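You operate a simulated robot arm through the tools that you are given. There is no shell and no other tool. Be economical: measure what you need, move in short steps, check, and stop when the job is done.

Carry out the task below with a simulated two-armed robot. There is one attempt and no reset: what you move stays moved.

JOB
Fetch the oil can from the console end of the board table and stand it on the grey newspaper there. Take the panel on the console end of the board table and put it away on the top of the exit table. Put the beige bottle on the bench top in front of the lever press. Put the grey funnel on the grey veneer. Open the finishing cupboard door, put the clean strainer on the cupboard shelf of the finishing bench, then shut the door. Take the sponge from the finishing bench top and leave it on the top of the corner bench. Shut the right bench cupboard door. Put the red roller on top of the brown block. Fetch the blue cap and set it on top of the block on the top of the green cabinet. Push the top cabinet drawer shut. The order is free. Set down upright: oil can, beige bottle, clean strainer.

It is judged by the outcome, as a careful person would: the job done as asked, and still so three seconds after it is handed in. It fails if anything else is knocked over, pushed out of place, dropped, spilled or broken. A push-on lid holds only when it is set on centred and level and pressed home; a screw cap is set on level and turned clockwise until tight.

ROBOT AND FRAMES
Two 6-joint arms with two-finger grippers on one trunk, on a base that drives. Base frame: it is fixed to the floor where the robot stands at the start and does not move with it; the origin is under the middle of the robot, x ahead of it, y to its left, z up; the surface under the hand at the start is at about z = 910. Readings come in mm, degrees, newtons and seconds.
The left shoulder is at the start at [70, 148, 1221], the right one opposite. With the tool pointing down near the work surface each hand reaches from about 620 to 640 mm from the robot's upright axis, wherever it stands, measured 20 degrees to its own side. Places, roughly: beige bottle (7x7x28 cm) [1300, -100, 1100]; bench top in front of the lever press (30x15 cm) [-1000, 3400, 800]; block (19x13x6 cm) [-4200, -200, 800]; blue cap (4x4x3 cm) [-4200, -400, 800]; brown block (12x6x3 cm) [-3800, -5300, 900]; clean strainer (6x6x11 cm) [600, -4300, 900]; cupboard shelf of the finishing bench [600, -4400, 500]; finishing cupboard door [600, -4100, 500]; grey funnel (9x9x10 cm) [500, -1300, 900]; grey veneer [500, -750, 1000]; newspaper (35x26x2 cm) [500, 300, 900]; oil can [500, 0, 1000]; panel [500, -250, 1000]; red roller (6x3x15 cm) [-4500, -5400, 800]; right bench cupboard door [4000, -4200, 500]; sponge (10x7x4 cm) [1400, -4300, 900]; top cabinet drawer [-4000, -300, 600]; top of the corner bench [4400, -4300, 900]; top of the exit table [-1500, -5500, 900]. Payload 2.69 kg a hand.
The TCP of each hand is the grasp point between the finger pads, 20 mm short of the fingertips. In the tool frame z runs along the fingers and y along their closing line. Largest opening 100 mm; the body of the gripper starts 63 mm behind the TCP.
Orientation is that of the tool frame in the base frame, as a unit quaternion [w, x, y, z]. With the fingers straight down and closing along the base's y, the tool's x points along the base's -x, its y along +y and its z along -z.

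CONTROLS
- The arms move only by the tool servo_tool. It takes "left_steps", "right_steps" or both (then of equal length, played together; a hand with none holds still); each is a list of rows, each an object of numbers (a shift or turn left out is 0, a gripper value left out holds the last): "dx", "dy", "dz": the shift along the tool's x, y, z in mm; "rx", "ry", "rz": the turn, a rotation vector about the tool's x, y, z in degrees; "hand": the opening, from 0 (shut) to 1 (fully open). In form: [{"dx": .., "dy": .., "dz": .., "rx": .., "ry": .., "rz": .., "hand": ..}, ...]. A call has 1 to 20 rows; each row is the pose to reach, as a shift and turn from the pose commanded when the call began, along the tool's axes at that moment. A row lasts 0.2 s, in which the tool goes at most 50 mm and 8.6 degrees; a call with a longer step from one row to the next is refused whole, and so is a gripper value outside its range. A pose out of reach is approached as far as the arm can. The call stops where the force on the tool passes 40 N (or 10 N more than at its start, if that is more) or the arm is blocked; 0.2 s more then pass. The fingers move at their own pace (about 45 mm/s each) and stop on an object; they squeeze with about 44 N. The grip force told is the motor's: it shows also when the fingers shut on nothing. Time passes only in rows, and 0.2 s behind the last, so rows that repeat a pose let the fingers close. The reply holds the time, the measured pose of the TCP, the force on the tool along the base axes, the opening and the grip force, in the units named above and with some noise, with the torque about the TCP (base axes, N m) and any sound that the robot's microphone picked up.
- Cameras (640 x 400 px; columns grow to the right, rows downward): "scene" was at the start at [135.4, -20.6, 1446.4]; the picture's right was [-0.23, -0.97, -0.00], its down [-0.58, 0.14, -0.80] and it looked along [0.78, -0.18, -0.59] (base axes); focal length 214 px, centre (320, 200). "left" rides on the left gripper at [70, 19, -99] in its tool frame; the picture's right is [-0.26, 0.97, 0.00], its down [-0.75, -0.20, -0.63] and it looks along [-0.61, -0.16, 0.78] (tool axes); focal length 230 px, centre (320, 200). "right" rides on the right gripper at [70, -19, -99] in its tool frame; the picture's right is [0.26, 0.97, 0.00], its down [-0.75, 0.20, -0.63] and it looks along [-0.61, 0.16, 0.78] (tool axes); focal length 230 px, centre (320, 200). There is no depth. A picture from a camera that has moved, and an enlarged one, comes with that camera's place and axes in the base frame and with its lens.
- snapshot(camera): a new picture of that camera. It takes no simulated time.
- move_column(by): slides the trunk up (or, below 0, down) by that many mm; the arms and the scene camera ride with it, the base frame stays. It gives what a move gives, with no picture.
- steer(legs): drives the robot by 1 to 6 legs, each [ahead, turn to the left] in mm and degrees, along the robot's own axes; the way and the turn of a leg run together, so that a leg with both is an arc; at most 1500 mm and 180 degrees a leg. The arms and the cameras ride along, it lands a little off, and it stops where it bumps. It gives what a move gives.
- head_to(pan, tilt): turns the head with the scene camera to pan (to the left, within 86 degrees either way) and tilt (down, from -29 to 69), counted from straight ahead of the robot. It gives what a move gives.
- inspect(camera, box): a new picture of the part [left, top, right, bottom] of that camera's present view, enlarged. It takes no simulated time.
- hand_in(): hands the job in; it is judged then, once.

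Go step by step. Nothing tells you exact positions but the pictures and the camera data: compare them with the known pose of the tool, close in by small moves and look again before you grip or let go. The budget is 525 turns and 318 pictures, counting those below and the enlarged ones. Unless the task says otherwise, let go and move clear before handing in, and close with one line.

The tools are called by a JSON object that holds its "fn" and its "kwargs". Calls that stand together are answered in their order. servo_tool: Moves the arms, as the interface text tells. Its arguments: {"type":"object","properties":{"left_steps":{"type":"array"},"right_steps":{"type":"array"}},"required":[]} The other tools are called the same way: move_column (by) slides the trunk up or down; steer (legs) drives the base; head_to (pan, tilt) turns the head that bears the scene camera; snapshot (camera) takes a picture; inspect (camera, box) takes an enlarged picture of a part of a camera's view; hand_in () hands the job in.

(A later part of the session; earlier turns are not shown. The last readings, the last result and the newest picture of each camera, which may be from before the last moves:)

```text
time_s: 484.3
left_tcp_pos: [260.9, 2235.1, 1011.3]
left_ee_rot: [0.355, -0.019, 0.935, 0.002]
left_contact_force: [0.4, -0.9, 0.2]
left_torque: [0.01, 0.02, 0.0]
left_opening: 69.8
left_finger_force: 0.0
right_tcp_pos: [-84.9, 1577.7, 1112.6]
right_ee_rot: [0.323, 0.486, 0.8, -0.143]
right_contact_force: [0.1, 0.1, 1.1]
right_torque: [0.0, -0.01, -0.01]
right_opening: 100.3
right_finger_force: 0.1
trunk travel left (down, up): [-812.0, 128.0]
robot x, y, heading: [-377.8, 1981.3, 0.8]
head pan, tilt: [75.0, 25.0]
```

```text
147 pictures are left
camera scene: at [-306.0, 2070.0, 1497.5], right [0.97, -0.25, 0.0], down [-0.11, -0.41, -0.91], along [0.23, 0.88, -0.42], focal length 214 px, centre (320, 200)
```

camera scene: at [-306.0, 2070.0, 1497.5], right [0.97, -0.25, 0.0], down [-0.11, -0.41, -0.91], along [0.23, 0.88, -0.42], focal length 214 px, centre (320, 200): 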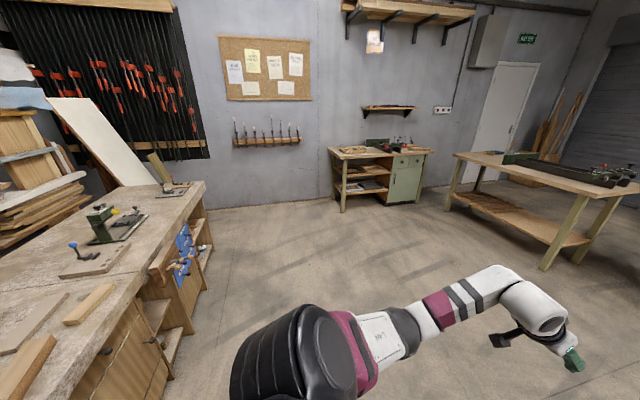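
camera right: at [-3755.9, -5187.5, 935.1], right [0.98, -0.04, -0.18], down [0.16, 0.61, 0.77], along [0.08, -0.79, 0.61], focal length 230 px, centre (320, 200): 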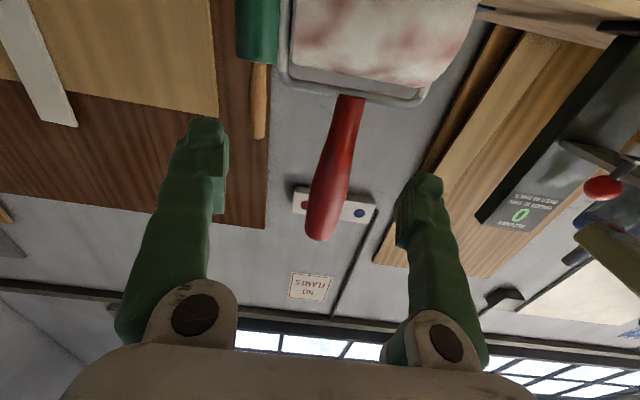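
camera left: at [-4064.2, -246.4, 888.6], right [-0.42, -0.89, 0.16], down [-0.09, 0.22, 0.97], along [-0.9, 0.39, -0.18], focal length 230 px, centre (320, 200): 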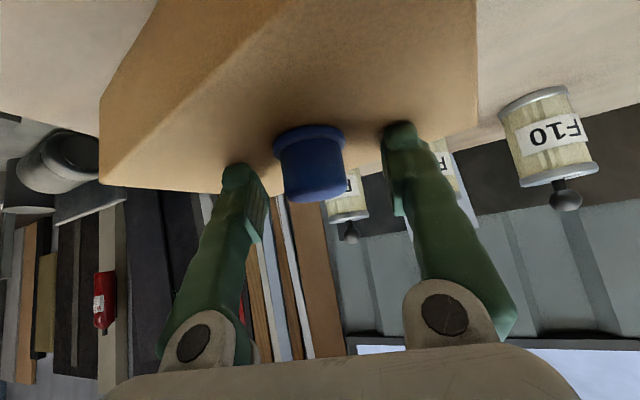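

The lever press is on the bench to the left (north-west). First the bottle: I'll drive east past the blue cabinet, then south along the table's far side.

{"fn": "steer", "kwargs": {"legs": [[1500, 0], [600, 0], [0, -91]]}}

{"fn": "head_to", "kwargs": {"pan": 0, "tilt": 20}}

{"fn": "snapshot", "kwargs": {"camera": "scene"}}

```text
time_s: 498.9
left_tcp_pos: [2037.0, 1447.5, 1010.7]
left_ee_rot: [0.254, 0.642, 0.68, -0.247]
left_contact_force: [0.1, 0.4, -0.1]
left_torque: [-0.01, -0.02, -0.02]
left_opening: 69.9
left_finger_force: 0.0
right_tcp_pos: [1372.8, 1784.0, 1112.4]
right_ee_rot: [0.129, 0.908, 0.229, -0.327]
right_contact_force: [-0.5, -0.3, -0.3]
right_torque: [0.01, -0.01, -0.02]
right_opening: 100.1
right_finger_force: 0.0
trunk travel left (down, up): [-812.0, 128.0]
robot x, y, heading: [1772.6, 2081.5, -88.5]
head pan, tilt: [75.0, 25.0]
```

```text
time_s: 500.4
left_tcp_pos: [2038.1, 1448.4, 1011.1]
left_ee_rot: [0.255, 0.641, 0.68, -0.248]
left_contact_force: [0.1, -0.1, -0.6]
left_torque: [-0.01, 0.02, 0.02]
left_opening: 70.2
left_finger_force: 0.0
right_tcp_pos: [1373.9, 1783.6, 1112.3]
right_ee_rot: [0.131, 0.908, 0.229, -0.327]
right_contact_force: [-0.1, 0.5, -0.6]
right_torque: [0.01, -0.01, -0.01]
right_opening: 100.2
right_finger_force: 0.1
trunk travel left (down, up): [-812.0, 128.0]
robot x, y, heading: [1770.1, 2084.3, -88.6]
head pan, tilt: [0.0, 20.0]
```

```text
146 pictures are left
camera scene: at [1776.6, 1940.8, 1505.5], right [-1.0, -0.03, 0.0], down [-0.01, 0.34, -0.94], along [0.03, -0.94, -0.34], focal length 214 px, centre (320, 200)
```

scene: 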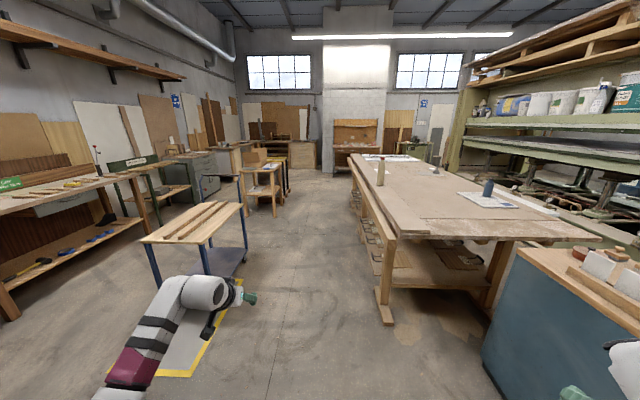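

I can see the bottle on the table's edge to the right, and the aisle is wide enough. I'll drive to about [2150,150] and face west.

{"fn": "steer", "kwargs": {"legs": [[0, 9.7], [1000, 0], [970, 0], [0, -101]]}}

{"fn": "head_to", "kwargs": {"pan": 10, "tilt": 25}}

{"fn": "snapshot", "kwargs": {"camera": "scene"}}

```text
time_s: 515.1
left_tcp_pos: [1560.5, -178.3, 1011.4]
left_ee_rot: [0.015, 0.933, 0.055, -0.355]
left_contact_force: [0.2, 0.3, -0.2]
left_torque: [0.02, -0.03, 0.03]
left_opening: 70.1
left_finger_force: 0.1
right_tcp_pos: [1854.8, 503.5, 1111.9]
right_ee_rot: [-0.129, 0.818, -0.455, -0.328]
right_contact_force: [0.2, -0.3, 0.6]
right_torque: [0.02, -0.01, 0.04]
right_opening: 100.0
right_finger_force: 0.1
trunk travel left (down, up): [-812.0, 128.0]
robot x, y, heading: [2178.8, 124.4, -175.1]
head pan, tilt: [0.0, 20.0]
```

```text
time_s: 515.9
left_tcp_pos: [1560.3, -178.3, 1010.9]
left_ee_rot: [0.017, 0.933, 0.056, -0.354]
left_contact_force: [-0.8, 0.7, 0.4]
left_torque: [-0.01, -0.05, -0.01]
left_opening: 69.7
left_finger_force: 0.1
right_tcp_pos: [1856.3, 504.8, 1112.2]
right_ee_rot: [-0.129, 0.818, -0.455, -0.327]
right_contact_force: [0.4, -0.1, 0.2]
right_torque: [0.02, 0.02, -0.02]
right_opening: 99.9
right_finger_force: 0.1
trunk travel left (down, up): [-812.0, 128.0]
robot x, y, heading: [2179.3, 125.0, -174.9]
head pan, tilt: [10.0, 25.0]
```

```text
145 pictures are left
camera scene: at [2040.9, 95.9, 1497.5], right [-0.26, 0.97, 0.0], down [0.41, 0.11, -0.91], along [-0.88, -0.23, -0.42], focal length 214 px, centre (320, 200)
```

scene: 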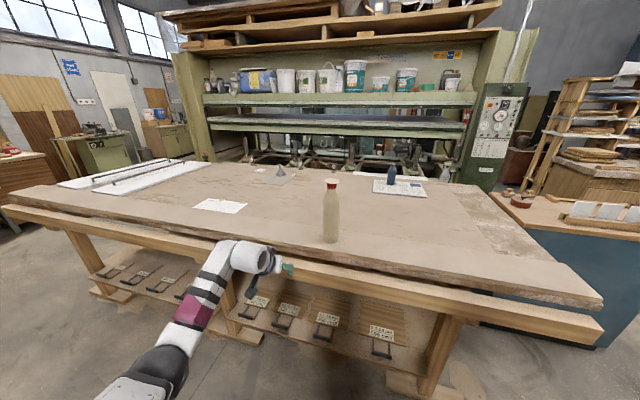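

The bottle's axis is near [1250,-66], base z≈925, top ≈1201. I'll turn right 8° and advance 190 mm, then check alignment.

{"fn": "steer", "kwargs": {"legs": [[0, -8], [180, 0]]}}

{"fn": "servo_tool", "kwargs": {"left_steps": [{"hand": 1}, {"hand": 1}, {"hand": 1}]}}

{"fn": "snapshot", "kwargs": {"camera": "left"}}

{"fn": "inspect", "kwargs": {"camera": "scene", "box": [220, 150, 440, 300]}}

```text
time_s: 518.0
left_tcp_pos: [1342.4, -81.6, 1012.2]
left_ee_rot: [-0.01, 0.934, -0.009, -0.356]
left_contact_force: [-0.3, 0.8, 0.1]
left_torque: [0.04, 0.0, -0.02]
left_opening: 70.4
left_finger_force: 0.0
right_tcp_pos: [1729.7, 553.8, 1114.0]
right_ee_rot: [-0.152, 0.784, -0.511, -0.319]
right_contact_force: [0.4, 0.5, 0.3]
right_torque: [-0.01, 0.01, 0.04]
right_opening: 99.8
right_finger_force: 0.0
trunk travel left (down, up): [-812.0, 128.0]
robot x, y, heading: [1998.1, 133.4, 177.2]
head pan, tilt: [10.0, 25.0]
```

```text
time_s: 518.8
left_tcp_pos: [1340.6, -80.0, 1009.0]
left_ee_rot: [-0.009, 0.935, -0.009, -0.354]
left_contact_force: [0.0, 1.1, -0.6]
left_torque: [0.02, 0.02, -0.03]
left_opening: 99.7
left_finger_force: 0.0
right_tcp_pos: [1726.9, 555.0, 1111.2]
right_ee_rot: [-0.153, 0.784, -0.511, -0.318]
right_contact_force: [-0.5, -0.9, 1.3]
right_torque: [0.02, -0.02, 0.0]
right_opening: 100.1
right_finger_force: 0.0
trunk travel left (down, up): [-812.0, 128.0]
robot x, y, heading: [1998.6, 135.6, 176.7]
head pan, tilt: [10.0, 25.0]
```

```text
144 pictures are left
camera left: at [1458.6, -103.3, 1038.1], right [-0.22, -0.96, 0.16], down [-0.14, 0.19, 0.97], along [-0.97, 0.19, -0.18], focal length 230 px, centre (320, 200)
```

left: 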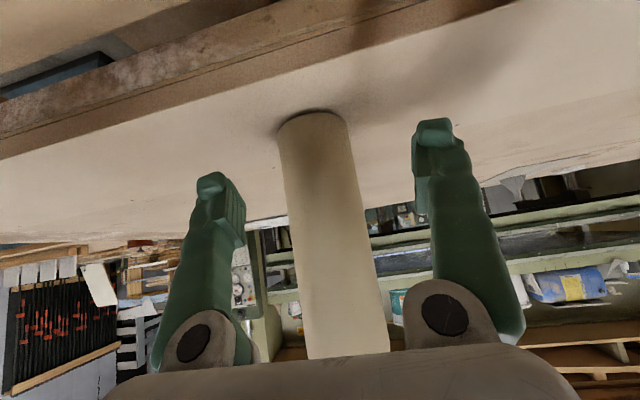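

```text
2.67 times, centred on (330, 225) of scene
camera zoom: at [1853.6, 124.8, 1497.3], right [-0.12, 0.99, 0.0], down [0.42, 0.05, -0.91], along [-0.9, -0.11, -0.42], focal length 572 px, centre (293, 133)
```

zoom: 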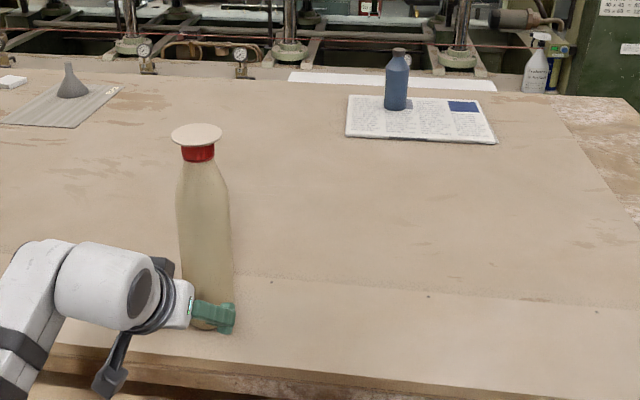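

It's aligned to within 10 mm. I'll shift slightly and drive in 83 mm.

{"fn": "servo_tool", "kwargs": {"left_steps": [{"dy": -7}, {"dy": -7}]}}

{"fn": "steer", "kwargs": {"legs": [[78, 0]]}}

{"fn": "snapshot", "kwargs": {"camera": "left"}}

```text
time_s: 519.4
left_tcp_pos: [1341.2, -74.3, 1011.7]
left_ee_rot: [-0.009, 0.935, -0.009, -0.354]
left_contact_force: [0.6, -0.4, -0.7]
left_torque: [0.0, 0.01, -0.03]
left_opening: 99.9
left_finger_force: 0.1
right_tcp_pos: [1727.2, 554.0, 1112.3]
right_ee_rot: [-0.151, 0.785, -0.51, -0.318]
right_contact_force: [0.2, -0.9, 0.4]
right_torque: [-0.01, -0.01, 0.01]
right_opening: 99.9
right_finger_force: 0.1
trunk travel left (down, up): [-812.0, 128.0]
robot x, y, heading: [1997.6, 135.1, 176.7]
head pan, tilt: [10.0, 25.0]
```

```text
time_s: 520.4
left_tcp_pos: [1277.5, -73.2, 1017.0]
left_ee_rot: [-0.008, 0.933, -0.009, -0.36]
left_contact_force: [-0.4, -0.4, -0.4]
left_torque: [0.04, -0.04, -0.02]
left_opening: 100.3
left_finger_force: 0.0
right_tcp_pos: [1663.1, 554.4, 1113.3]
right_ee_rot: [-0.148, 0.784, -0.51, -0.321]
right_contact_force: [-0.1, -0.1, -0.2]
right_torque: [0.0, 0.0, 0.03]
right_opening: 99.8
right_finger_force: 0.0
trunk travel left (down, up): [-812.0, 128.0]
robot x, y, heading: [1918.5, 137.3, 177.3]
head pan, tilt: [10.0, 25.0]
```

```text
142 pictures are left
camera left: at [1396.1, -95.0, 1044.4], right [-0.21, -0.96, 0.16], down [-0.13, 0.19, 0.97], along [-0.97, 0.19, -0.16], focal length 230 px, centre (320, 200)
```

left: 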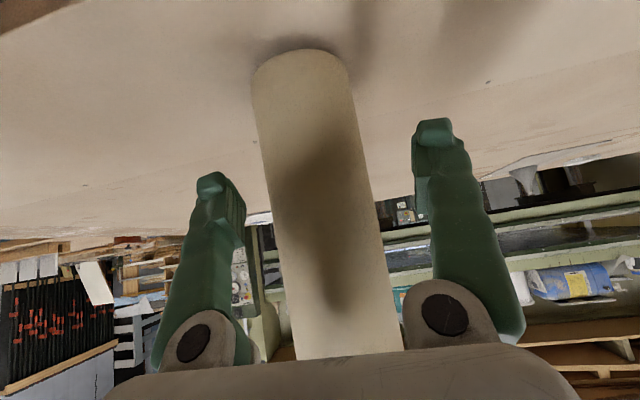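

{"fn": "servo_tool", "kwargs": {"left_steps": [{"dx": 0}, {"dx": 0}]}}

{"fn": "snapshot", "kwargs": {"camera": "left"}}

```text
time_s: 521.0
left_tcp_pos: [1273.4, -71.6, 1014.4]
left_ee_rot: [-0.009, 0.934, -0.009, -0.358]
left_contact_force: [0.1, 0.0, -0.5]
left_torque: [0.02, 0.01, -0.02]
left_opening: 99.8
left_finger_force: 0.2
right_tcp_pos: [1656.5, 554.9, 1112.8]
right_ee_rot: [-0.15, 0.785, -0.509, -0.319]
right_contact_force: [-0.2, -0.2, 0.2]
right_torque: [-0.02, 0.01, 0.03]
right_opening: 99.8
right_finger_force: 0.0
trunk travel left (down, up): [-812.0, 128.0]
robot x, y, heading: [1922.5, 137.5, 177.3]
head pan, tilt: [10.0, 25.0]
```

```text
141 pictures are left
camera left: at [1390.5, -95.0, 1041.6], right [-0.21, -0.96, 0.16], down [-0.13, 0.19, 0.97], along [-0.97, 0.19, -0.17], focal length 230 px, centre (320, 200)
```

left: 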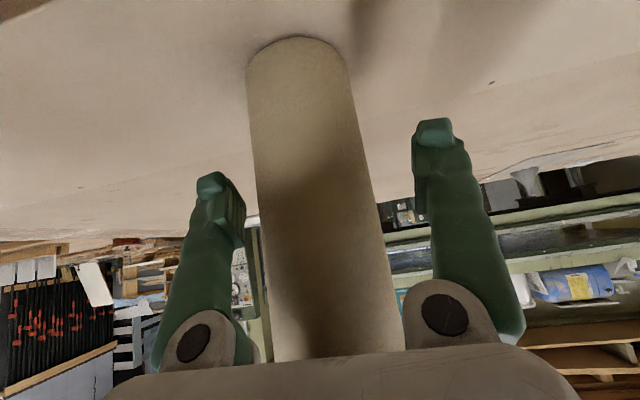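

{"fn": "servo_tool", "kwargs": {"left_steps": [{"dx": -5, "dz": 4}, {"dx": -10, "dz": 9}, {"dx": -10, "dz": 9}]}}

{"fn": "servo_tool", "kwargs": {"left_steps": [{"hand": 0}, {"hand": 0}, {"hand": 0}, {"hand": 0}, {"hand": 0}]}}

{"fn": "snapshot", "kwargs": {"camera": "left"}}

```text
time_s: 521.8
left_tcp_pos: [1260.3, -71.4, 1014.8]
left_ee_rot: [-0.008, 0.934, -0.007, -0.358]
left_contact_force: [0.9, -0.2, 0.8]
left_torque: [0.03, 0.06, 0.0]
left_opening: 99.9
left_finger_force: 0.1
right_tcp_pos: [1657.6, 555.3, 1112.3]
right_ee_rot: [-0.149, 0.785, -0.509, -0.319]
right_contact_force: [0.5, -0.3, -0.2]
right_torque: [0.01, 0.0, 0.03]
right_opening: 99.9
right_finger_force: 0.0
trunk travel left (down, up): [-812.0, 128.0]
robot x, y, heading: [1923.2, 139.6, 177.1]
head pan, tilt: [10.0, 25.0]
```

```text
time_s: 523.0
left_tcp_pos: [1258.1, -71.7, 1014.2]
left_ee_rot: [-0.009, 0.934, -0.008, -0.358]
left_contact_force: [0.8, 1.7, -0.2]
left_torque: [0.06, 0.06, -0.03]
left_opening: 66.3
left_finger_force: 44.2
right_tcp_pos: [1657.3, 555.7, 1111.6]
right_ee_rot: [-0.149, 0.785, -0.51, -0.318]
right_contact_force: [-0.1, 0.1, -0.3]
right_torque: [0.0, 0.01, 0.0]
right_opening: 100.0
right_finger_force: 0.0
trunk travel left (down, up): [-812.0, 128.0]
robot x, y, heading: [1922.9, 137.8, 176.9]
head pan, tilt: [10.0, 25.0]
```

```text
140 pictures are left
camera left: at [1377.4, -93.4, 1041.2], right [-0.21, -0.96, 0.16], down [-0.13, 0.19, 0.97], along [-0.97, 0.18, -0.17], focal length 230 px, centre (320, 200)
```

left: 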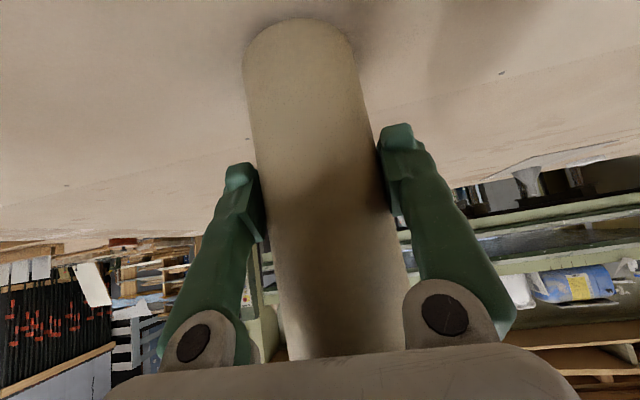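

The bottle is gripped (66 mm). I'll lift it with the trunk and carry it round to the lever-press bench, at about x=-1000, y=3400.

{"fn": "move_column", "kwargs": {"by": 110}}

{"fn": "steer", "kwargs": {"legs": [[-280, 0], [0, -87], [1500, 0], [450, 0], [0, 62]]}}

{"fn": "head_to", "kwargs": {"pan": 0, "tilt": 18}}

{"fn": "snapshot", "kwargs": {"camera": "scene"}}

```text
time_s: 524.5
left_tcp_pos: [1258.9, -72.6, 1121.9]
left_ee_rot: [-0.008, 0.934, -0.008, -0.357]
left_contact_force: [1.2, -0.5, -4.5]
left_torque: [-0.02, -0.04, -0.01]
left_opening: 66.3
left_finger_force: 44.1
right_tcp_pos: [1655.4, 554.4, 1222.7]
right_ee_rot: [-0.15, 0.786, -0.509, -0.318]
right_contact_force: [-0.2, -0.6, -0.1]
right_torque: [0.02, 0.01, 0.01]
right_opening: 100.0
right_finger_force: 0.1
trunk travel left (down, up): [-922.0, 18.0]
robot x, y, heading: [1921.5, 134.6, 177.1]
head pan, tilt: [10.0, 25.0]
```

```text
time_s: 542.3
left_tcp_pos: [1564.5, 2194.6, 1122.5]
left_ee_rot: [-0.09, 0.907, -0.222, -0.345]
left_contact_force: [0.1, -0.1, -4.4]
left_torque: [0.03, -0.09, -0.05]
left_opening: 66.1
left_finger_force: 43.9
right_tcp_pos: [2200.8, 2577.1, 1221.6]
right_ee_rot: [0.218, -0.648, 0.676, 0.275]
right_contact_force: [0.1, 0.4, -0.1]
right_torque: [-0.01, 0.01, -0.06]
right_opening: 99.9
right_finger_force: 0.1
trunk travel left (down, up): [-922.0, 18.0]
robot x, y, heading: [2248.7, 2086.9, 150.6]
head pan, tilt: [10.0, 25.0]
```

```text
time_s: 543.0
left_tcp_pos: [1564.3, 2196.2, 1121.8]
left_ee_rot: [-0.09, 0.908, -0.222, -0.345]
left_contact_force: [-0.2, -0.4, -4.9]
left_torque: [-0.05, -0.05, 0.0]
left_opening: 65.8
left_finger_force: 44.0
right_tcp_pos: [2200.9, 2577.0, 1222.3]
right_ee_rot: [0.22, -0.647, 0.676, 0.275]
right_contact_force: [-0.4, 0.0, -0.5]
right_torque: [0.02, 0.01, 0.02]
right_opening: 99.9
right_finger_force: 0.2
trunk travel left (down, up): [-922.0, 18.0]
robot x, y, heading: [2252.7, 2085.4, 150.7]
head pan, tilt: [0.0, 18.0]
```

```text
139 pictures are left
camera scene: at [2124.4, 2155.9, 1618.6], right [0.49, 0.87, 0.0], down [0.27, -0.15, -0.95], along [-0.83, 0.47, -0.31], focal length 214 px, centre (320, 200)
```

scene: 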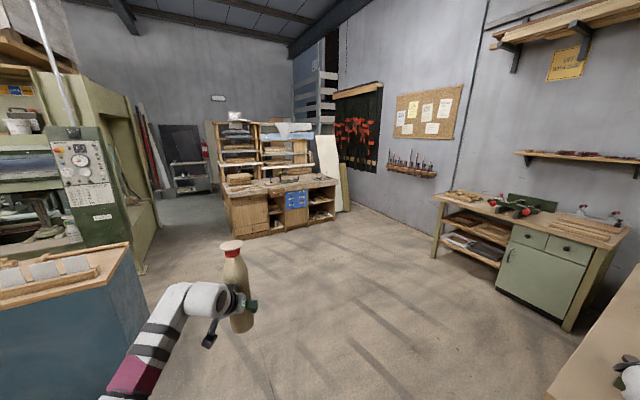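

The bench with the lever press is visible. I'll drive to about [-80,3640] and face it (heading 180°).

{"fn": "steer", "kwargs": {"legs": [[0, -4], [1410, 0], [1400, 0], [0, 33]]}}

{"fn": "head_to", "kwargs": {"pan": 15, "tilt": 30}}

{"fn": "snapshot", "kwargs": {"camera": "scene"}}

```text
time_s: 558.7
left_tcp_pos: [-745.9, 3423.8, 1122.8]
left_ee_rot: [-0.003, 0.935, 0.005, -0.356]
left_contact_force: [-0.5, -0.4, -5.1]
left_torque: [-0.01, -0.06, 0.01]
left_opening: 66.0
left_finger_force: 43.9
right_tcp_pos: [-362.5, 4058.8, 1221.7]
right_ee_rot: [-0.145, 0.793, -0.498, -0.32]
right_contact_force: [3.2, -1.4, -1.4]
right_torque: [0.2, 0.29, 0.11]
right_opening: 99.9
right_finger_force: 0.1
trunk travel left (down, up): [-922.0, 18.0]
robot x, y, heading: [-90.2, 3650.6, 178.7]
head pan, tilt: [0.0, 18.0]
```

```text
time_s: 559.5
left_tcp_pos: [-745.9, 3422.1, 1122.3]
left_ee_rot: [-0.004, 0.934, 0.004, -0.357]
left_contact_force: [-0.4, 1.2, -4.3]
left_torque: [0.03, -0.06, 0.03]
left_opening: 65.9
left_finger_force: 43.8
right_tcp_pos: [-363.5, 4058.1, 1222.3]
right_ee_rot: [-0.146, 0.793, -0.499, -0.319]
right_contact_force: [-0.7, -0.6, -0.1]
right_torque: [0.01, 0.0, -0.03]
right_opening: 99.9
right_finger_force: 0.1
trunk travel left (down, up): [-922.0, 18.0]
robot x, y, heading: [-89.8, 3651.4, 178.6]
head pan, tilt: [15.0, 30.0]
```

```text
138 pictures are left
camera scene: at [-227.9, 3628.2, 1599.4], right [-0.23, 0.97, 0.0], down [0.49, 0.12, -0.87], along [-0.84, -0.2, -0.5], focal length 214 px, centre (320, 200)
```

scene: 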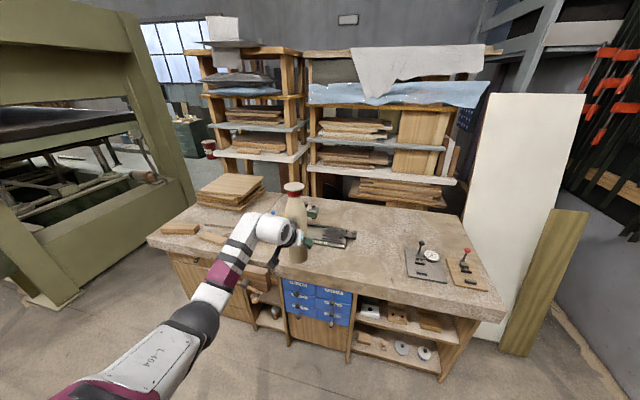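

{"fn": "inspect", "kwargs": {"camera": "scene", "box": [190, 170, 430, 320]}}

{"fn": "snapshot", "kwargs": {"camera": "left"}}

```text
2.67 times, centred on (310, 245) of scene
camera zoom: at [-227.9, 3628.2, 1599.4], right [-0.23, 0.97, 0.0], down [0.49, 0.12, -0.87], along [-0.84, -0.2, -0.5], focal length 572 px, centre (347, 80)
```

zoom: 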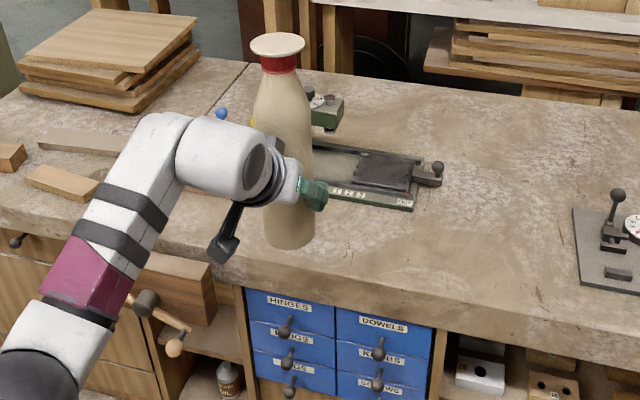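

```text
136 pictures are left
camera left: at [-627.0, 3403.5, 1150.0], right [-0.19, -0.97, 0.16], down [-0.14, 0.19, 0.97], along [-0.97, 0.16, -0.17], focal length 230 px, centre (320, 200)
```

left: 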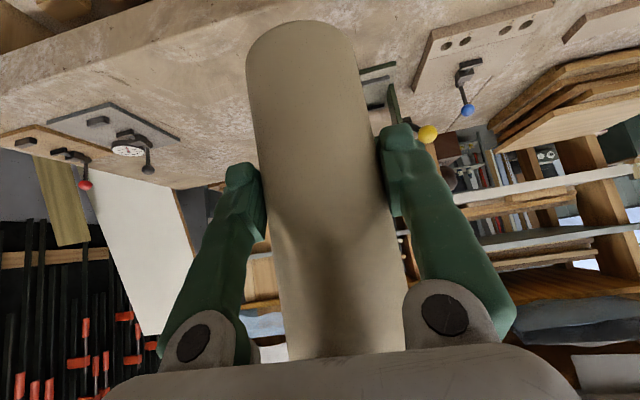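

There's a clear strip in front of the lever press (x≈-1090 to -905). I'll drive ahead 245 mm and check.

{"fn": "steer", "kwargs": {"legs": [[245, 0]]}}

{"fn": "servo_tool", "kwargs": {"left_steps": [{"dx": 0}, {"dx": 0}]}}

{"fn": "snapshot", "kwargs": {"camera": "left"}}

{"fn": "snapshot", "kwargs": {"camera": "scene"}}

```text
time_s: 561.3
left_tcp_pos: [-985.3, 3431.0, 1124.8]
left_ee_rot: [-0.005, 0.934, 0.004, -0.358]
left_contact_force: [1.1, 0.2, -4.9]
left_torque: [-0.03, -0.02, 0.01]
left_opening: 66.0
left_finger_force: 43.8
right_tcp_pos: [-600.9, 4065.3, 1223.0]
right_ee_rot: [-0.144, 0.792, -0.499, -0.321]
right_contact_force: [0.7, 0.7, 0.6]
right_torque: [0.01, 0.03, 0.03]
right_opening: 100.1
right_finger_force: 0.1
trunk travel left (down, up): [-922.0, 18.0]
robot x, y, heading: [-332.7, 3653.4, 178.3]
head pan, tilt: [15.0, 30.0]
```

```text
time_s: 561.9
left_tcp_pos: [-988.8, 3430.3, 1123.2]
left_ee_rot: [-0.004, 0.934, 0.004, -0.358]
left_contact_force: [0.8, 0.9, -4.6]
left_torque: [0.02, -0.1, 0.04]
left_opening: 65.7
left_finger_force: 43.4
right_tcp_pos: [-603.9, 4065.2, 1222.6]
right_ee_rot: [-0.146, 0.792, -0.499, -0.32]
right_contact_force: [0.3, 0.1, -1.0]
right_torque: [0.0, 0.01, -0.04]
right_opening: 100.0
right_finger_force: 0.1
trunk travel left (down, up): [-922.0, 18.0]
robot x, y, heading: [-332.0, 3655.8, 178.3]
head pan, tilt: [15.0, 30.0]
```

```text
135 pictures are left
camera left: at [-869.2, 3410.6, 1150.8], right [-0.19, -0.97, 0.16], down [-0.14, 0.19, 0.97], along [-0.97, 0.16, -0.17], focal length 230 px, centre (320, 200)
```

left: 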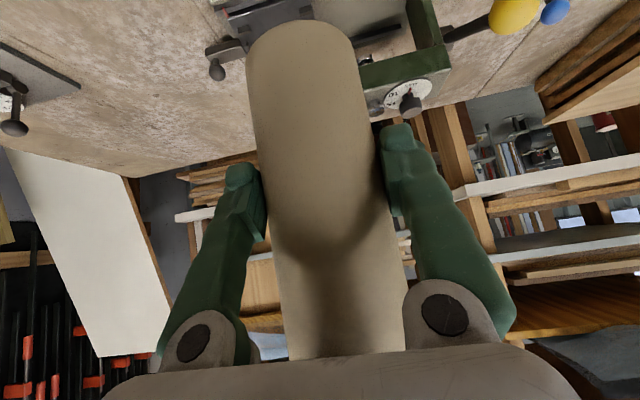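

```text
134 pictures are left
camera scene: at [-469.1, 3634.8, 1599.6], right [-0.23, 0.97, 0.0], down [0.49, 0.12, -0.87], along [-0.84, -0.2, -0.5], focal length 214 px, centre (320, 200)
```

scene: 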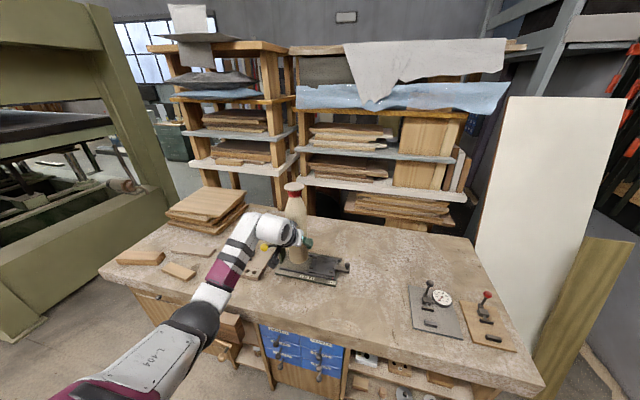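

The bottle is over the middle of the strip. I'll lower with the trunk most of the way.

{"fn": "move_column", "kwargs": {"by": -190}}

{"fn": "snapshot", "kwargs": {"camera": "scene"}}

{"fn": "snapshot", "kwargs": {"camera": "left"}}

```text
time_s: 563.9
left_tcp_pos: [-990.9, 3430.6, 933.6]
left_ee_rot: [-0.004, 0.934, 0.004, -0.356]
left_contact_force: [-0.6, 0.3, -4.4]
left_torque: [0.02, -0.08, -0.01]
left_opening: 65.8
left_finger_force: 44.1
right_tcp_pos: [-606.7, 4065.9, 1032.4]
right_ee_rot: [-0.145, 0.793, -0.499, -0.319]
right_contact_force: [0.3, -0.6, -0.5]
right_torque: [0.0, 0.0, 0.01]
right_opening: 100.0
right_finger_force: 0.1
trunk travel left (down, up): [-732.0, 208.0]
robot x, y, heading: [-326.7, 3654.0, 178.4]
head pan, tilt: [15.0, 30.0]
```

```text
133 pictures are left
camera scene: at [-471.5, 3634.9, 1409.4], right [-0.23, 0.97, 0.0], down [0.49, 0.12, -0.87], along [-0.84, -0.2, -0.5], focal length 214 px, centre (320, 200)
```

scene: 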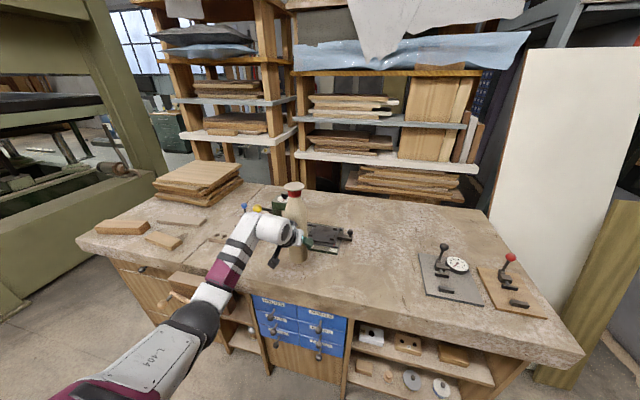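

```text
132 pictures are left
camera left: at [-870.9, 3410.7, 960.2], right [-0.19, -0.97, 0.16], down [-0.14, 0.19, 0.97], along [-0.97, 0.16, -0.17], focal length 230 px, centre (320, 200)
```

left: 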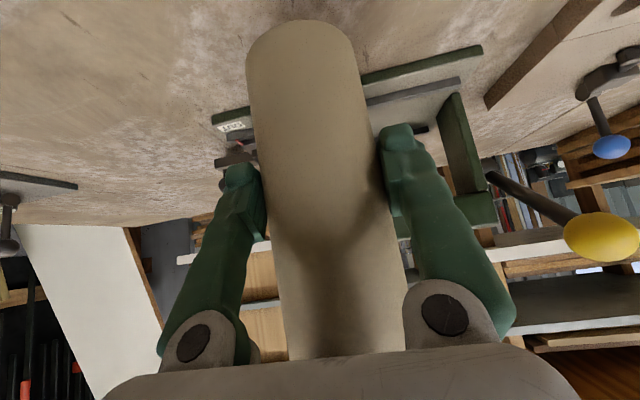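

{"fn": "move_column", "kwargs": {"by": -25}}

{"fn": "inspect", "kwargs": {"camera": "scene", "box": [230, 170, 370, 270]}}

```text
time_s: 564.6
left_tcp_pos: [-991.2, 3429.6, 907.5]
left_ee_rot: [-0.004, 0.934, 0.004, -0.356]
left_contact_force: [0.2, -0.9, -4.0]
left_torque: [0.02, -0.06, 0.02]
left_opening: 66.1
left_finger_force: 43.9
right_tcp_pos: [-605.5, 4064.4, 1006.9]
right_ee_rot: [-0.146, 0.793, -0.499, -0.319]
right_contact_force: [0.4, 0.1, 0.0]
right_torque: [0.02, 0.01, 0.01]
right_opening: 100.0
right_finger_force: 0.0
trunk travel left (down, up): [-707.0, 233.0]
robot x, y, heading: [-333.6, 3655.4, 178.3]
head pan, tilt: [15.0, 30.0]
```

```text
4.00 times, centred on (300, 220) of scene
camera zoom: at [-471.4, 3634.9, 1384.3], right [-0.23, 0.97, 0.0], down [0.49, 0.12, -0.87], along [-0.84, -0.2, -0.5], focal length 858 px, centre (400, 120)
```

zoom: 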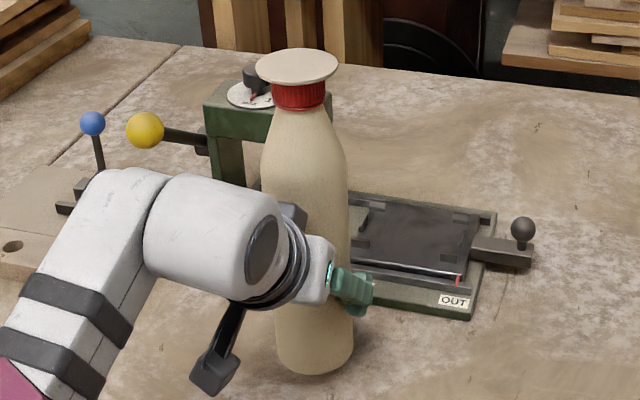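

Nearly down. Small steps now.

{"fn": "move_column", "kwargs": {"by": -6}}

{"fn": "move_column", "kwargs": {"by": -4}}

{"fn": "move_column", "kwargs": {"by": -3}}

```text
time_s: 565.2
left_tcp_pos: [-989.9, 3431.1, 899.8]
left_ee_rot: [-0.004, 0.934, 0.004, -0.357]
left_contact_force: [0.6, -0.8, -5.3]
left_torque: [0.0, -0.02, -0.04]
left_opening: 65.9
left_finger_force: 43.6
right_tcp_pos: [-606.2, 4065.0, 1001.0]
right_ee_rot: [-0.146, 0.793, -0.499, -0.319]
right_contact_force: [-0.4, -1.5, 0.0]
right_torque: [-0.02, -0.01, 0.01]
right_opening: 100.0
right_finger_force: 0.0
trunk travel left (down, up): [-701.0, 239.0]
robot x, y, heading: [-335.6, 3651.7, 178.6]
head pan, tilt: [15.0, 30.0]
```

```text
time_s: 565.7
left_tcp_pos: [-989.2, 3429.9, 897.5]
left_ee_rot: [-0.004, 0.934, 0.004, -0.357]
left_contact_force: [-0.1, 0.1, -4.2]
left_torque: [-0.01, -0.08, 0.0]
left_opening: 65.8
left_finger_force: 44.1
right_tcp_pos: [-607.2, 4064.8, 997.0]
right_ee_rot: [-0.146, 0.793, -0.499, -0.319]
right_contact_force: [-0.3, -0.6, 0.1]
right_torque: [0.0, -0.01, 0.0]
right_opening: 100.1
right_finger_force: 0.1
trunk travel left (down, up): [-697.0, 243.0]
robot x, y, heading: [-331.4, 3655.2, 178.7]
head pan, tilt: [15.0, 30.0]
```

```text
time_s: 566.2
left_tcp_pos: [-991.0, 3429.7, 893.3]
left_ee_rot: [-0.004, 0.934, 0.004, -0.357]
left_contact_force: [-0.1, 0.0, -5.2]
left_torque: [0.01, -0.08, 0.04]
left_opening: 66.2
left_finger_force: 44.3
right_tcp_pos: [-607.9, 4065.6, 993.5]
right_ee_rot: [-0.147, 0.793, -0.499, -0.318]
right_contact_force: [-0.3, 0.2, 0.3]
right_torque: [0.01, 0.02, -0.03]
right_opening: 100.0
right_finger_force: 0.1
trunk travel left (down, up): [-694.0, 246.0]
robot x, y, heading: [-334.6, 3657.1, 178.5]
head pan, tilt: [15.0, 30.0]
```

{"fn": "move_column", "kwargs": {"by": -4}}

{"fn": "move_column", "kwargs": {"by": -3}}

{"fn": "move_column", "kwargs": {"by": -3}}

{"fn": "inspect", "kwargs": {"camera": "scene", "box": [230, 170, 370, 270]}}

```text
time_s: 566.8
left_tcp_pos: [-990.2, 3430.6, 890.1]
left_ee_rot: [-0.004, 0.934, 0.005, -0.358]
left_contact_force: [-0.5, 0.3, -4.3]
left_torque: [-0.01, -0.1, 0.0]
left_opening: 66.0
left_finger_force: 44.2
right_tcp_pos: [-606.5, 4066.2, 989.3]
right_ee_rot: [-0.147, 0.793, -0.499, -0.318]
right_contact_force: [0.4, 0.8, 0.4]
right_torque: [0.0, -0.03, 0.02]
right_opening: 100.1
right_finger_force: 0.1
trunk travel left (down, up): [-690.0, 250.0]
robot x, y, heading: [-330.8, 3656.6, 178.5]
head pan, tilt: [15.0, 30.0]
```

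```text
time_s: 567.3
left_tcp_pos: [-989.4, 3430.7, 887.1]
left_ee_rot: [-0.004, 0.934, 0.004, -0.356]
left_contact_force: [-0.5, -0.7, -4.9]
left_torque: [-0.01, -0.07, 0.0]
left_opening: 65.9
left_finger_force: 43.8
right_tcp_pos: [-607.0, 4066.5, 987.4]
right_ee_rot: [-0.147, 0.793, -0.499, -0.319]
right_contact_force: [0.6, -0.2, -0.3]
right_torque: [0.01, 0.0, 0.01]
right_opening: 99.8
right_finger_force: 0.0
trunk travel left (down, up): [-687.0, 253.0]
robot x, y, heading: [-332.2, 3652.1, 178.6]
head pan, tilt: [15.0, 30.0]
```

```text
time_s: 567.8
left_tcp_pos: [-989.0, 3430.1, 884.3]
left_ee_rot: [-0.004, 0.934, 0.004, -0.357]
left_contact_force: [-1.1, -0.3, -4.3]
left_torque: [-0.01, -0.08, -0.02]
left_opening: 65.9
left_finger_force: 43.9
right_tcp_pos: [-606.9, 4065.3, 984.5]
right_ee_rot: [-0.146, 0.792, -0.499, -0.319]
right_contact_force: [-0.8, 0.3, -0.2]
right_torque: [-0.03, -0.01, 0.02]
right_opening: 99.9
right_finger_force: 0.0
trunk travel left (down, up): [-684.0, 256.0]
robot x, y, heading: [-334.7, 3654.3, 178.7]
head pan, tilt: [15.0, 30.0]
```

```text
4.00 times, centred on (300, 220) of scene
camera zoom: at [-471.5, 3635.0, 1361.3], right [-0.23, 0.97, 0.0], down [0.49, 0.12, -0.87], along [-0.84, -0.2, -0.5], focal length 858 px, centre (400, 120)
```

zoom: 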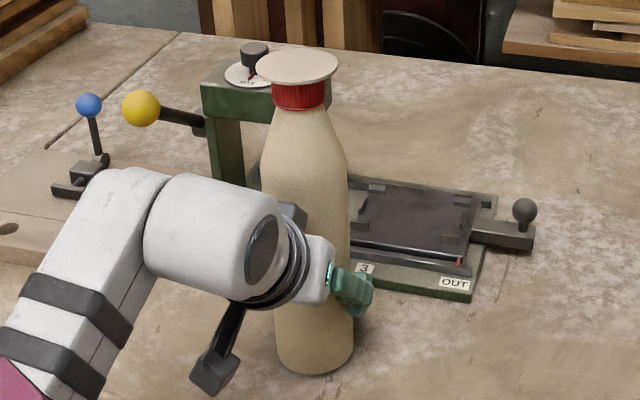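

I'll use the arm with its force guard for the last bit.

{"fn": "servo_tool", "kwargs": {"left_steps": [{"dx": 1.3, "dz": 1.5}, {"dx": 2.6, "dz": 3}, {"dx": 4, "dz": 4.5}, {"dx": 5.3, "dz": 6}, {"dx": 6.6, "dz": 7.5}, {"dx": 7.9, "dz": 9}, {"dx": 9.2, "dz": 10.5}, {"dx": 10.6, "dz": 12}, {"dx": 11.9, "dz": 13.5}, {"dx": 13.2, "dz": 15}]}}

```text
time_s: 570.0
left_tcp_pos: [-985.1, 3432.9, 874.8]
left_ee_rot: [-0.003, 0.93, 0.007, -0.367]
left_contact_force: [-1.6, -12.2, 34.2]
left_torque: [-0.44, 0.45, 0.07]
left_opening: 66.4
left_finger_force: 44.0
right_tcp_pos: [-604.4, 4068.2, 986.9]
right_ee_rot: [-0.146, 0.792, -0.501, -0.316]
right_contact_force: [-0.5, -0.3, 0.2]
right_torque: [0.03, 0.05, -0.02]
right_opening: 99.9
right_finger_force: 0.1
trunk travel left (down, up): [-684.0, 256.0]
robot x, y, heading: [-330.2, 3655.6, 178.7]
head pan, tilt: [15.0, 30.0]
```

It's touching, so I'll take off the excess pressure.

{"fn": "servo_tool", "kwargs": {"left_steps": [{"dx": -3.5, "dz": -4}, {"dx": -7, "dz": -8}, {"dx": -7, "dz": -8}]}}

```text
time_s: 570.8
left_tcp_pos: [-987.6, 3432.6, 874.5]
left_ee_rot: [-0.005, 0.935, 0.005, -0.355]
left_contact_force: [1.1, 1.0, 4.1]
left_torque: [0.09, 0.25, -0.06]
left_opening: 66.1
left_finger_force: 44.0
right_tcp_pos: [-610.3, 4067.5, 983.0]
right_ee_rot: [-0.146, 0.793, -0.501, -0.314]
right_contact_force: [-0.3, 0.5, 0.6]
right_torque: [-0.03, 0.01, 0.01]
right_opening: 100.1
right_finger_force: 0.2
trunk travel left (down, up): [-684.0, 256.0]
robot x, y, heading: [-330.4, 3654.3, 178.3]
head pan, tilt: [15.0, 30.0]
```

Light contact. Releasing.

{"fn": "servo_tool", "kwargs": {"left_steps": [{"hand": 0.72}, {"hand": 0.78}, {"hand": 0.85}, {"hand": 1}, {"hand": 1}, {"hand": 1}]}}

{"fn": "snapshot", "kwargs": {"camera": "left"}}

```text
time_s: 572.2
left_tcp_pos: [-988.2, 3432.1, 876.1]
left_ee_rot: [-0.004, 0.933, 0.005, -0.359]
left_contact_force: [0.8, 0.9, 0.1]
left_torque: [-0.01, 0.09, 0.02]
left_opening: 100.0
left_finger_force: 0.1
right_tcp_pos: [-605.7, 4066.2, 984.0]
right_ee_rot: [-0.145, 0.792, -0.5, -0.319]
right_contact_force: [-0.5, 0.5, -0.5]
right_torque: [-0.03, 0.0, -0.02]
right_opening: 99.9
right_finger_force: 0.2
trunk travel left (down, up): [-684.0, 256.0]
robot x, y, heading: [-335.2, 3658.4, 178.6]
head pan, tilt: [15.0, 30.0]
```

```text
129 pictures are left
camera left: at [-869.1, 3411.5, 904.0], right [-0.18, -0.97, 0.16], down [-0.14, 0.19, 0.97], along [-0.97, 0.16, -0.17], focal length 230 px, centre (320, 200)
```

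left: 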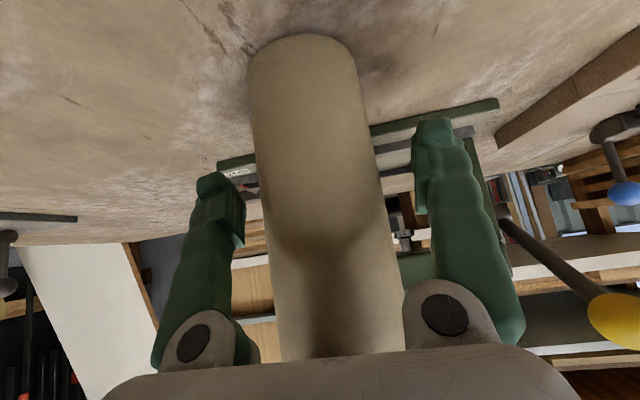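

The bottle stands free. I'll back straight off.

{"fn": "steer", "kwargs": {"legs": [[-350, 0]]}}

{"fn": "inspect", "kwargs": {"camera": "scene", "box": [200, 120, 440, 270]}}

```text
time_s: 574.5
left_tcp_pos: [-639.1, 3425.0, 875.0]
left_ee_rot: [-0.005, 0.934, 0.002, -0.357]
left_contact_force: [0.4, -0.1, 0.9]
left_torque: [-0.03, 0.0, 0.03]
left_opening: 99.7
left_finger_force: 0.1
right_tcp_pos: [-251.6, 4058.3, 983.7]
right_ee_rot: [-0.148, 0.79, -0.502, -0.318]
right_contact_force: [0.5, 0.2, 0.2]
right_torque: [0.03, 0.02, 0.02]
right_opening: 100.2
right_finger_force: 0.0
trunk travel left (down, up): [-684.0, 256.0]
robot x, y, heading: [19.7, 3645.1, 178.2]
head pan, tilt: [15.0, 30.0]
```

```text
2.67 times, centred on (320, 195) of scene
camera zoom: at [-120.4, 3625.4, 1361.2], right [-0.23, 0.97, 0.0], down [0.49, 0.11, -0.87], along [-0.84, -0.2, -0.5], focal length 572 px, centre (320, 213)
```

zoom: 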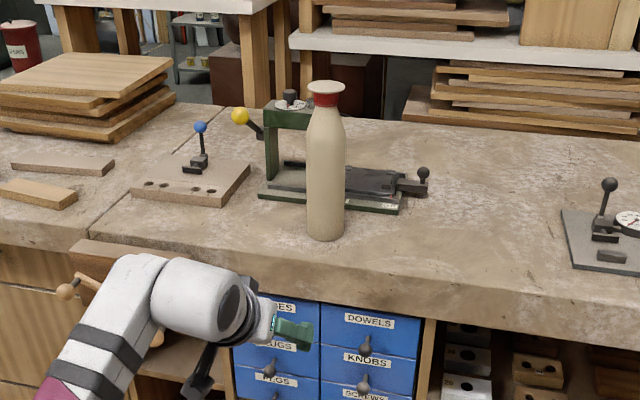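

The bottle is done. Now to the finishing bench in the south, going along the east aisle. I'll raise the trunk and drive.

{"fn": "move_column", "kwargs": {"by": 230}}

{"fn": "steer", "kwargs": {"legs": [[0, 139], [1350, 0], [1350, 0], [0, -47]]}}

{"fn": "head_to", "kwargs": {"pan": 0, "tilt": 18}}

{"fn": "snapshot", "kwargs": {"camera": "scene"}}

```text
time_s: 576.9
left_tcp_pos: [-639.2, 3426.1, 1106.7]
left_ee_rot: [-0.005, 0.934, 0.002, -0.358]
left_contact_force: [0.5, -0.1, 0.7]
left_torque: [-0.01, 0.02, -0.01]
left_opening: 99.9
left_finger_force: 0.1
right_tcp_pos: [-249.5, 4057.3, 1213.8]
right_ee_rot: [-0.147, 0.791, -0.502, -0.318]
right_contact_force: [-0.5, 0.2, -0.2]
right_torque: [0.0, 0.01, -0.01]
right_opening: 100.1
right_finger_force: 0.1
trunk travel left (down, up): [-914.0, 26.0]
robot x, y, heading: [21.9, 3645.3, 178.2]
head pan, tilt: [15.0, 30.0]
```

```text
time_s: 597.9
left_tcp_pos: [1968.5, 877.7, 1105.0]
left_ee_rot: [0.237, 0.689, 0.631, -0.267]
left_contact_force: [0.2, 0.6, -0.3]
left_torque: [-0.01, 0.0, 0.02]
left_opening: 99.9
left_finger_force: 0.0
right_tcp_pos: [1375.5, 1321.6, 1213.5]
right_ee_rot: [0.106, 0.923, 0.161, -0.334]
right_contact_force: [0.4, -0.2, 0.3]
right_torque: [0.02, 0.02, 0.0]
right_opening: 99.9
right_finger_force: 0.1
trunk travel left (down, up): [-914.0, 26.0]
robot x, y, heading: [1812.6, 1551.3, -97.1]
head pan, tilt: [15.0, 30.0]
```

```text
time_s: 598.7
left_tcp_pos: [1967.3, 876.3, 1106.8]
left_ee_rot: [0.237, 0.69, 0.63, -0.268]
left_contact_force: [0.0, 0.4, 0.2]
left_torque: [0.03, 0.02, 0.03]
left_opening: 100.1
left_finger_force: 0.0
right_tcp_pos: [1376.2, 1321.9, 1213.8]
right_ee_rot: [0.107, 0.922, 0.162, -0.334]
right_contact_force: [0.1, -0.2, 0.0]
right_torque: [0.0, 0.01, 0.02]
right_opening: 99.8
right_finger_force: 0.1
trunk travel left (down, up): [-914.0, 26.0]
robot x, y, heading: [1812.5, 1551.5, -97.2]
head pan, tilt: [0.0, 18.0]
```

```text
127 pictures are left
camera scene: at [1792.5, 1409.2, 1610.7], right [-0.99, 0.13, 0.0], down [0.04, 0.31, -0.95], along [-0.12, -0.94, -0.31], focal length 214 px, centre (320, 200)
```

scene: 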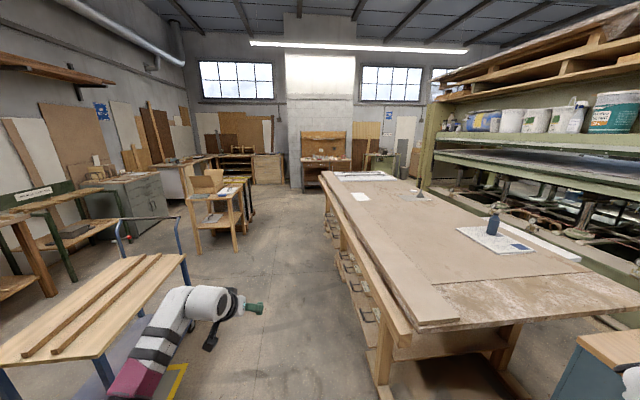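

{"fn": "steer", "kwargs": {"legs": [[0, 10], [1500, 0], [1500, 0], [1300, 0]]}}

{"fn": "head_to", "kwargs": {"pan": 0, "tilt": 22}}

{"fn": "snapshot", "kwargs": {"camera": "scene"}}

{"fn": "head_to", "kwargs": {"pan": -50, "tilt": 22}}

{"fn": "snapshot", "kwargs": {"camera": "scene"}}

```text
time_s: 620.0
left_tcp_pos: [2308.7, -3384.5, 1106.2]
left_ee_rot: [0.26, 0.63, 0.69, -0.245]
left_contact_force: [-0.8, -0.8, -0.2]
left_torque: [0.0, 0.01, -0.02]
left_opening: 99.7
left_finger_force: 0.1
right_tcp_pos: [1644.9, -3052.6, 1214.2]
right_ee_rot: [0.136, 0.904, 0.243, -0.324]
right_contact_force: [-0.3, 0.7, 0.1]
right_torque: [0.0, 0.01, -0.03]
right_opening: 100.0
right_finger_force: 0.0
trunk travel left (down, up): [-914.0, 26.0]
robot x, y, heading: [2032.5, -2749.2, -86.9]
head pan, tilt: [0.0, 18.0]
```

```text
time_s: 620.6
left_tcp_pos: [2308.5, -3385.7, 1106.3]
left_ee_rot: [0.26, 0.63, 0.69, -0.245]
left_contact_force: [0.0, -0.9, 0.1]
left_torque: [0.0, -0.02, -0.02]
left_opening: 99.8
left_finger_force: 0.0
right_tcp_pos: [1646.2, -3053.0, 1215.2]
right_ee_rot: [0.136, 0.905, 0.243, -0.323]
right_contact_force: [0.4, 0.4, -0.4]
right_torque: [-0.03, 0.02, 0.0]
right_opening: 99.8
right_finger_force: 0.0
trunk travel left (down, up): [-914.0, 26.0]
robot x, y, heading: [2033.3, -2745.0, -87.0]
head pan, tilt: [0.0, 22.0]
```

```text
126 pictures are left
camera scene: at [2040.5, -2891.7, 1604.4], right [-1.0, -0.05, 0.0], down [-0.02, 0.37, -0.93], along [0.05, -0.93, -0.37], focal length 214 px, centre (320, 200)
```

scene: 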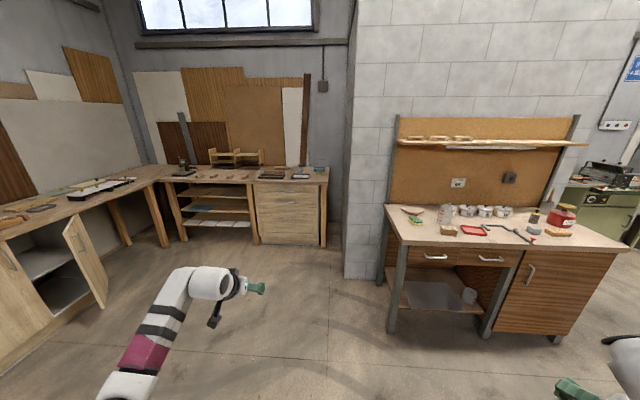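

```text
time_s: 621.8
left_tcp_pos: [2307.7, -3385.3, 1105.8]
left_ee_rot: [0.261, 0.63, 0.69, -0.245]
left_contact_force: [-0.6, -0.7, 0.0]
left_torque: [0.01, -0.03, 0.01]
left_opening: 100.0
left_finger_force: 0.1
right_tcp_pos: [1645.4, -3052.0, 1213.0]
right_ee_rot: [0.135, 0.904, 0.242, -0.324]
right_contact_force: [0.8, -0.2, 0.9]
right_torque: [0.0, 0.01, 0.01]
right_opening: 100.0
right_finger_force: 0.0
trunk travel left (down, up): [-914.0, 26.0]
robot x, y, heading: [2033.6, -2750.4, -86.8]
head pan, tilt: [-50.0, 22.0]
```

```text
125 pictures are left
camera scene: at [1967.9, -2862.8, 1604.3], right [-0.68, 0.73, 0.0], down [0.27, 0.26, -0.93], along [-0.68, -0.63, -0.37], focal length 214 px, centre (320, 200)
```

scene: 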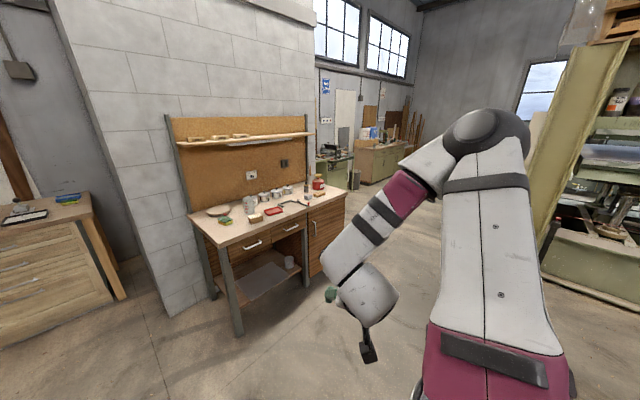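

The finishing bench is ahead right with its cupboard on its right side; the open cupboard of the corner bench is at far left. I'll zoom in on the bench.

{"fn": "head_to", "kwargs": {"pan": -25, "tilt": 25}}

{"fn": "inspect", "kwargs": {"camera": "scene", "box": [250, 150, 450, 275]}}

```text
time_s: 622.7
left_tcp_pos: [2309.8, -3384.7, 1106.7]
left_ee_rot: [0.26, 0.629, 0.69, -0.245]
left_contact_force: [-0.7, -0.2, 0.0]
left_torque: [-0.01, -0.03, 0.03]
left_opening: 100.0
left_finger_force: 0.1
right_tcp_pos: [1644.7, -3052.0, 1213.7]
right_ee_rot: [0.136, 0.905, 0.244, -0.322]
right_contact_force: [0.3, 0.4, -0.7]
right_torque: [0.0, 0.01, 0.03]
right_opening: 100.1
right_finger_force: 0.1
trunk travel left (down, up): [-914.0, 26.0]
robot x, y, heading: [2034.0, -2749.7, -87.0]
head pan, tilt: [-25.0, 25.0]
```

```text
3.20 times, centred on (350, 212) of scene
camera zoom: at [2001.1, -2884.9, 1599.5], right [-0.93, 0.38, 0.0], down [0.16, 0.39, -0.91], along [-0.34, -0.84, -0.42], focal length 686 px, centre (224, 160)
```

zoom: 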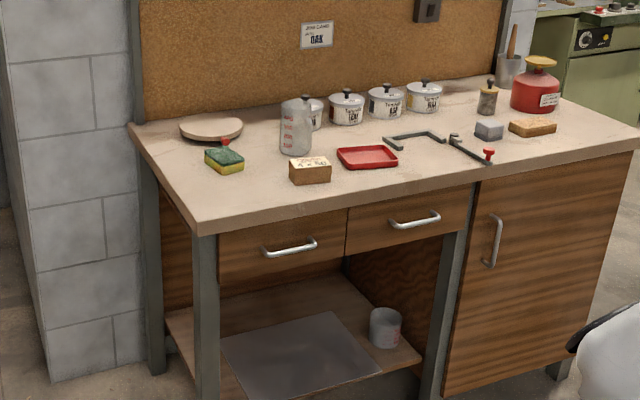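

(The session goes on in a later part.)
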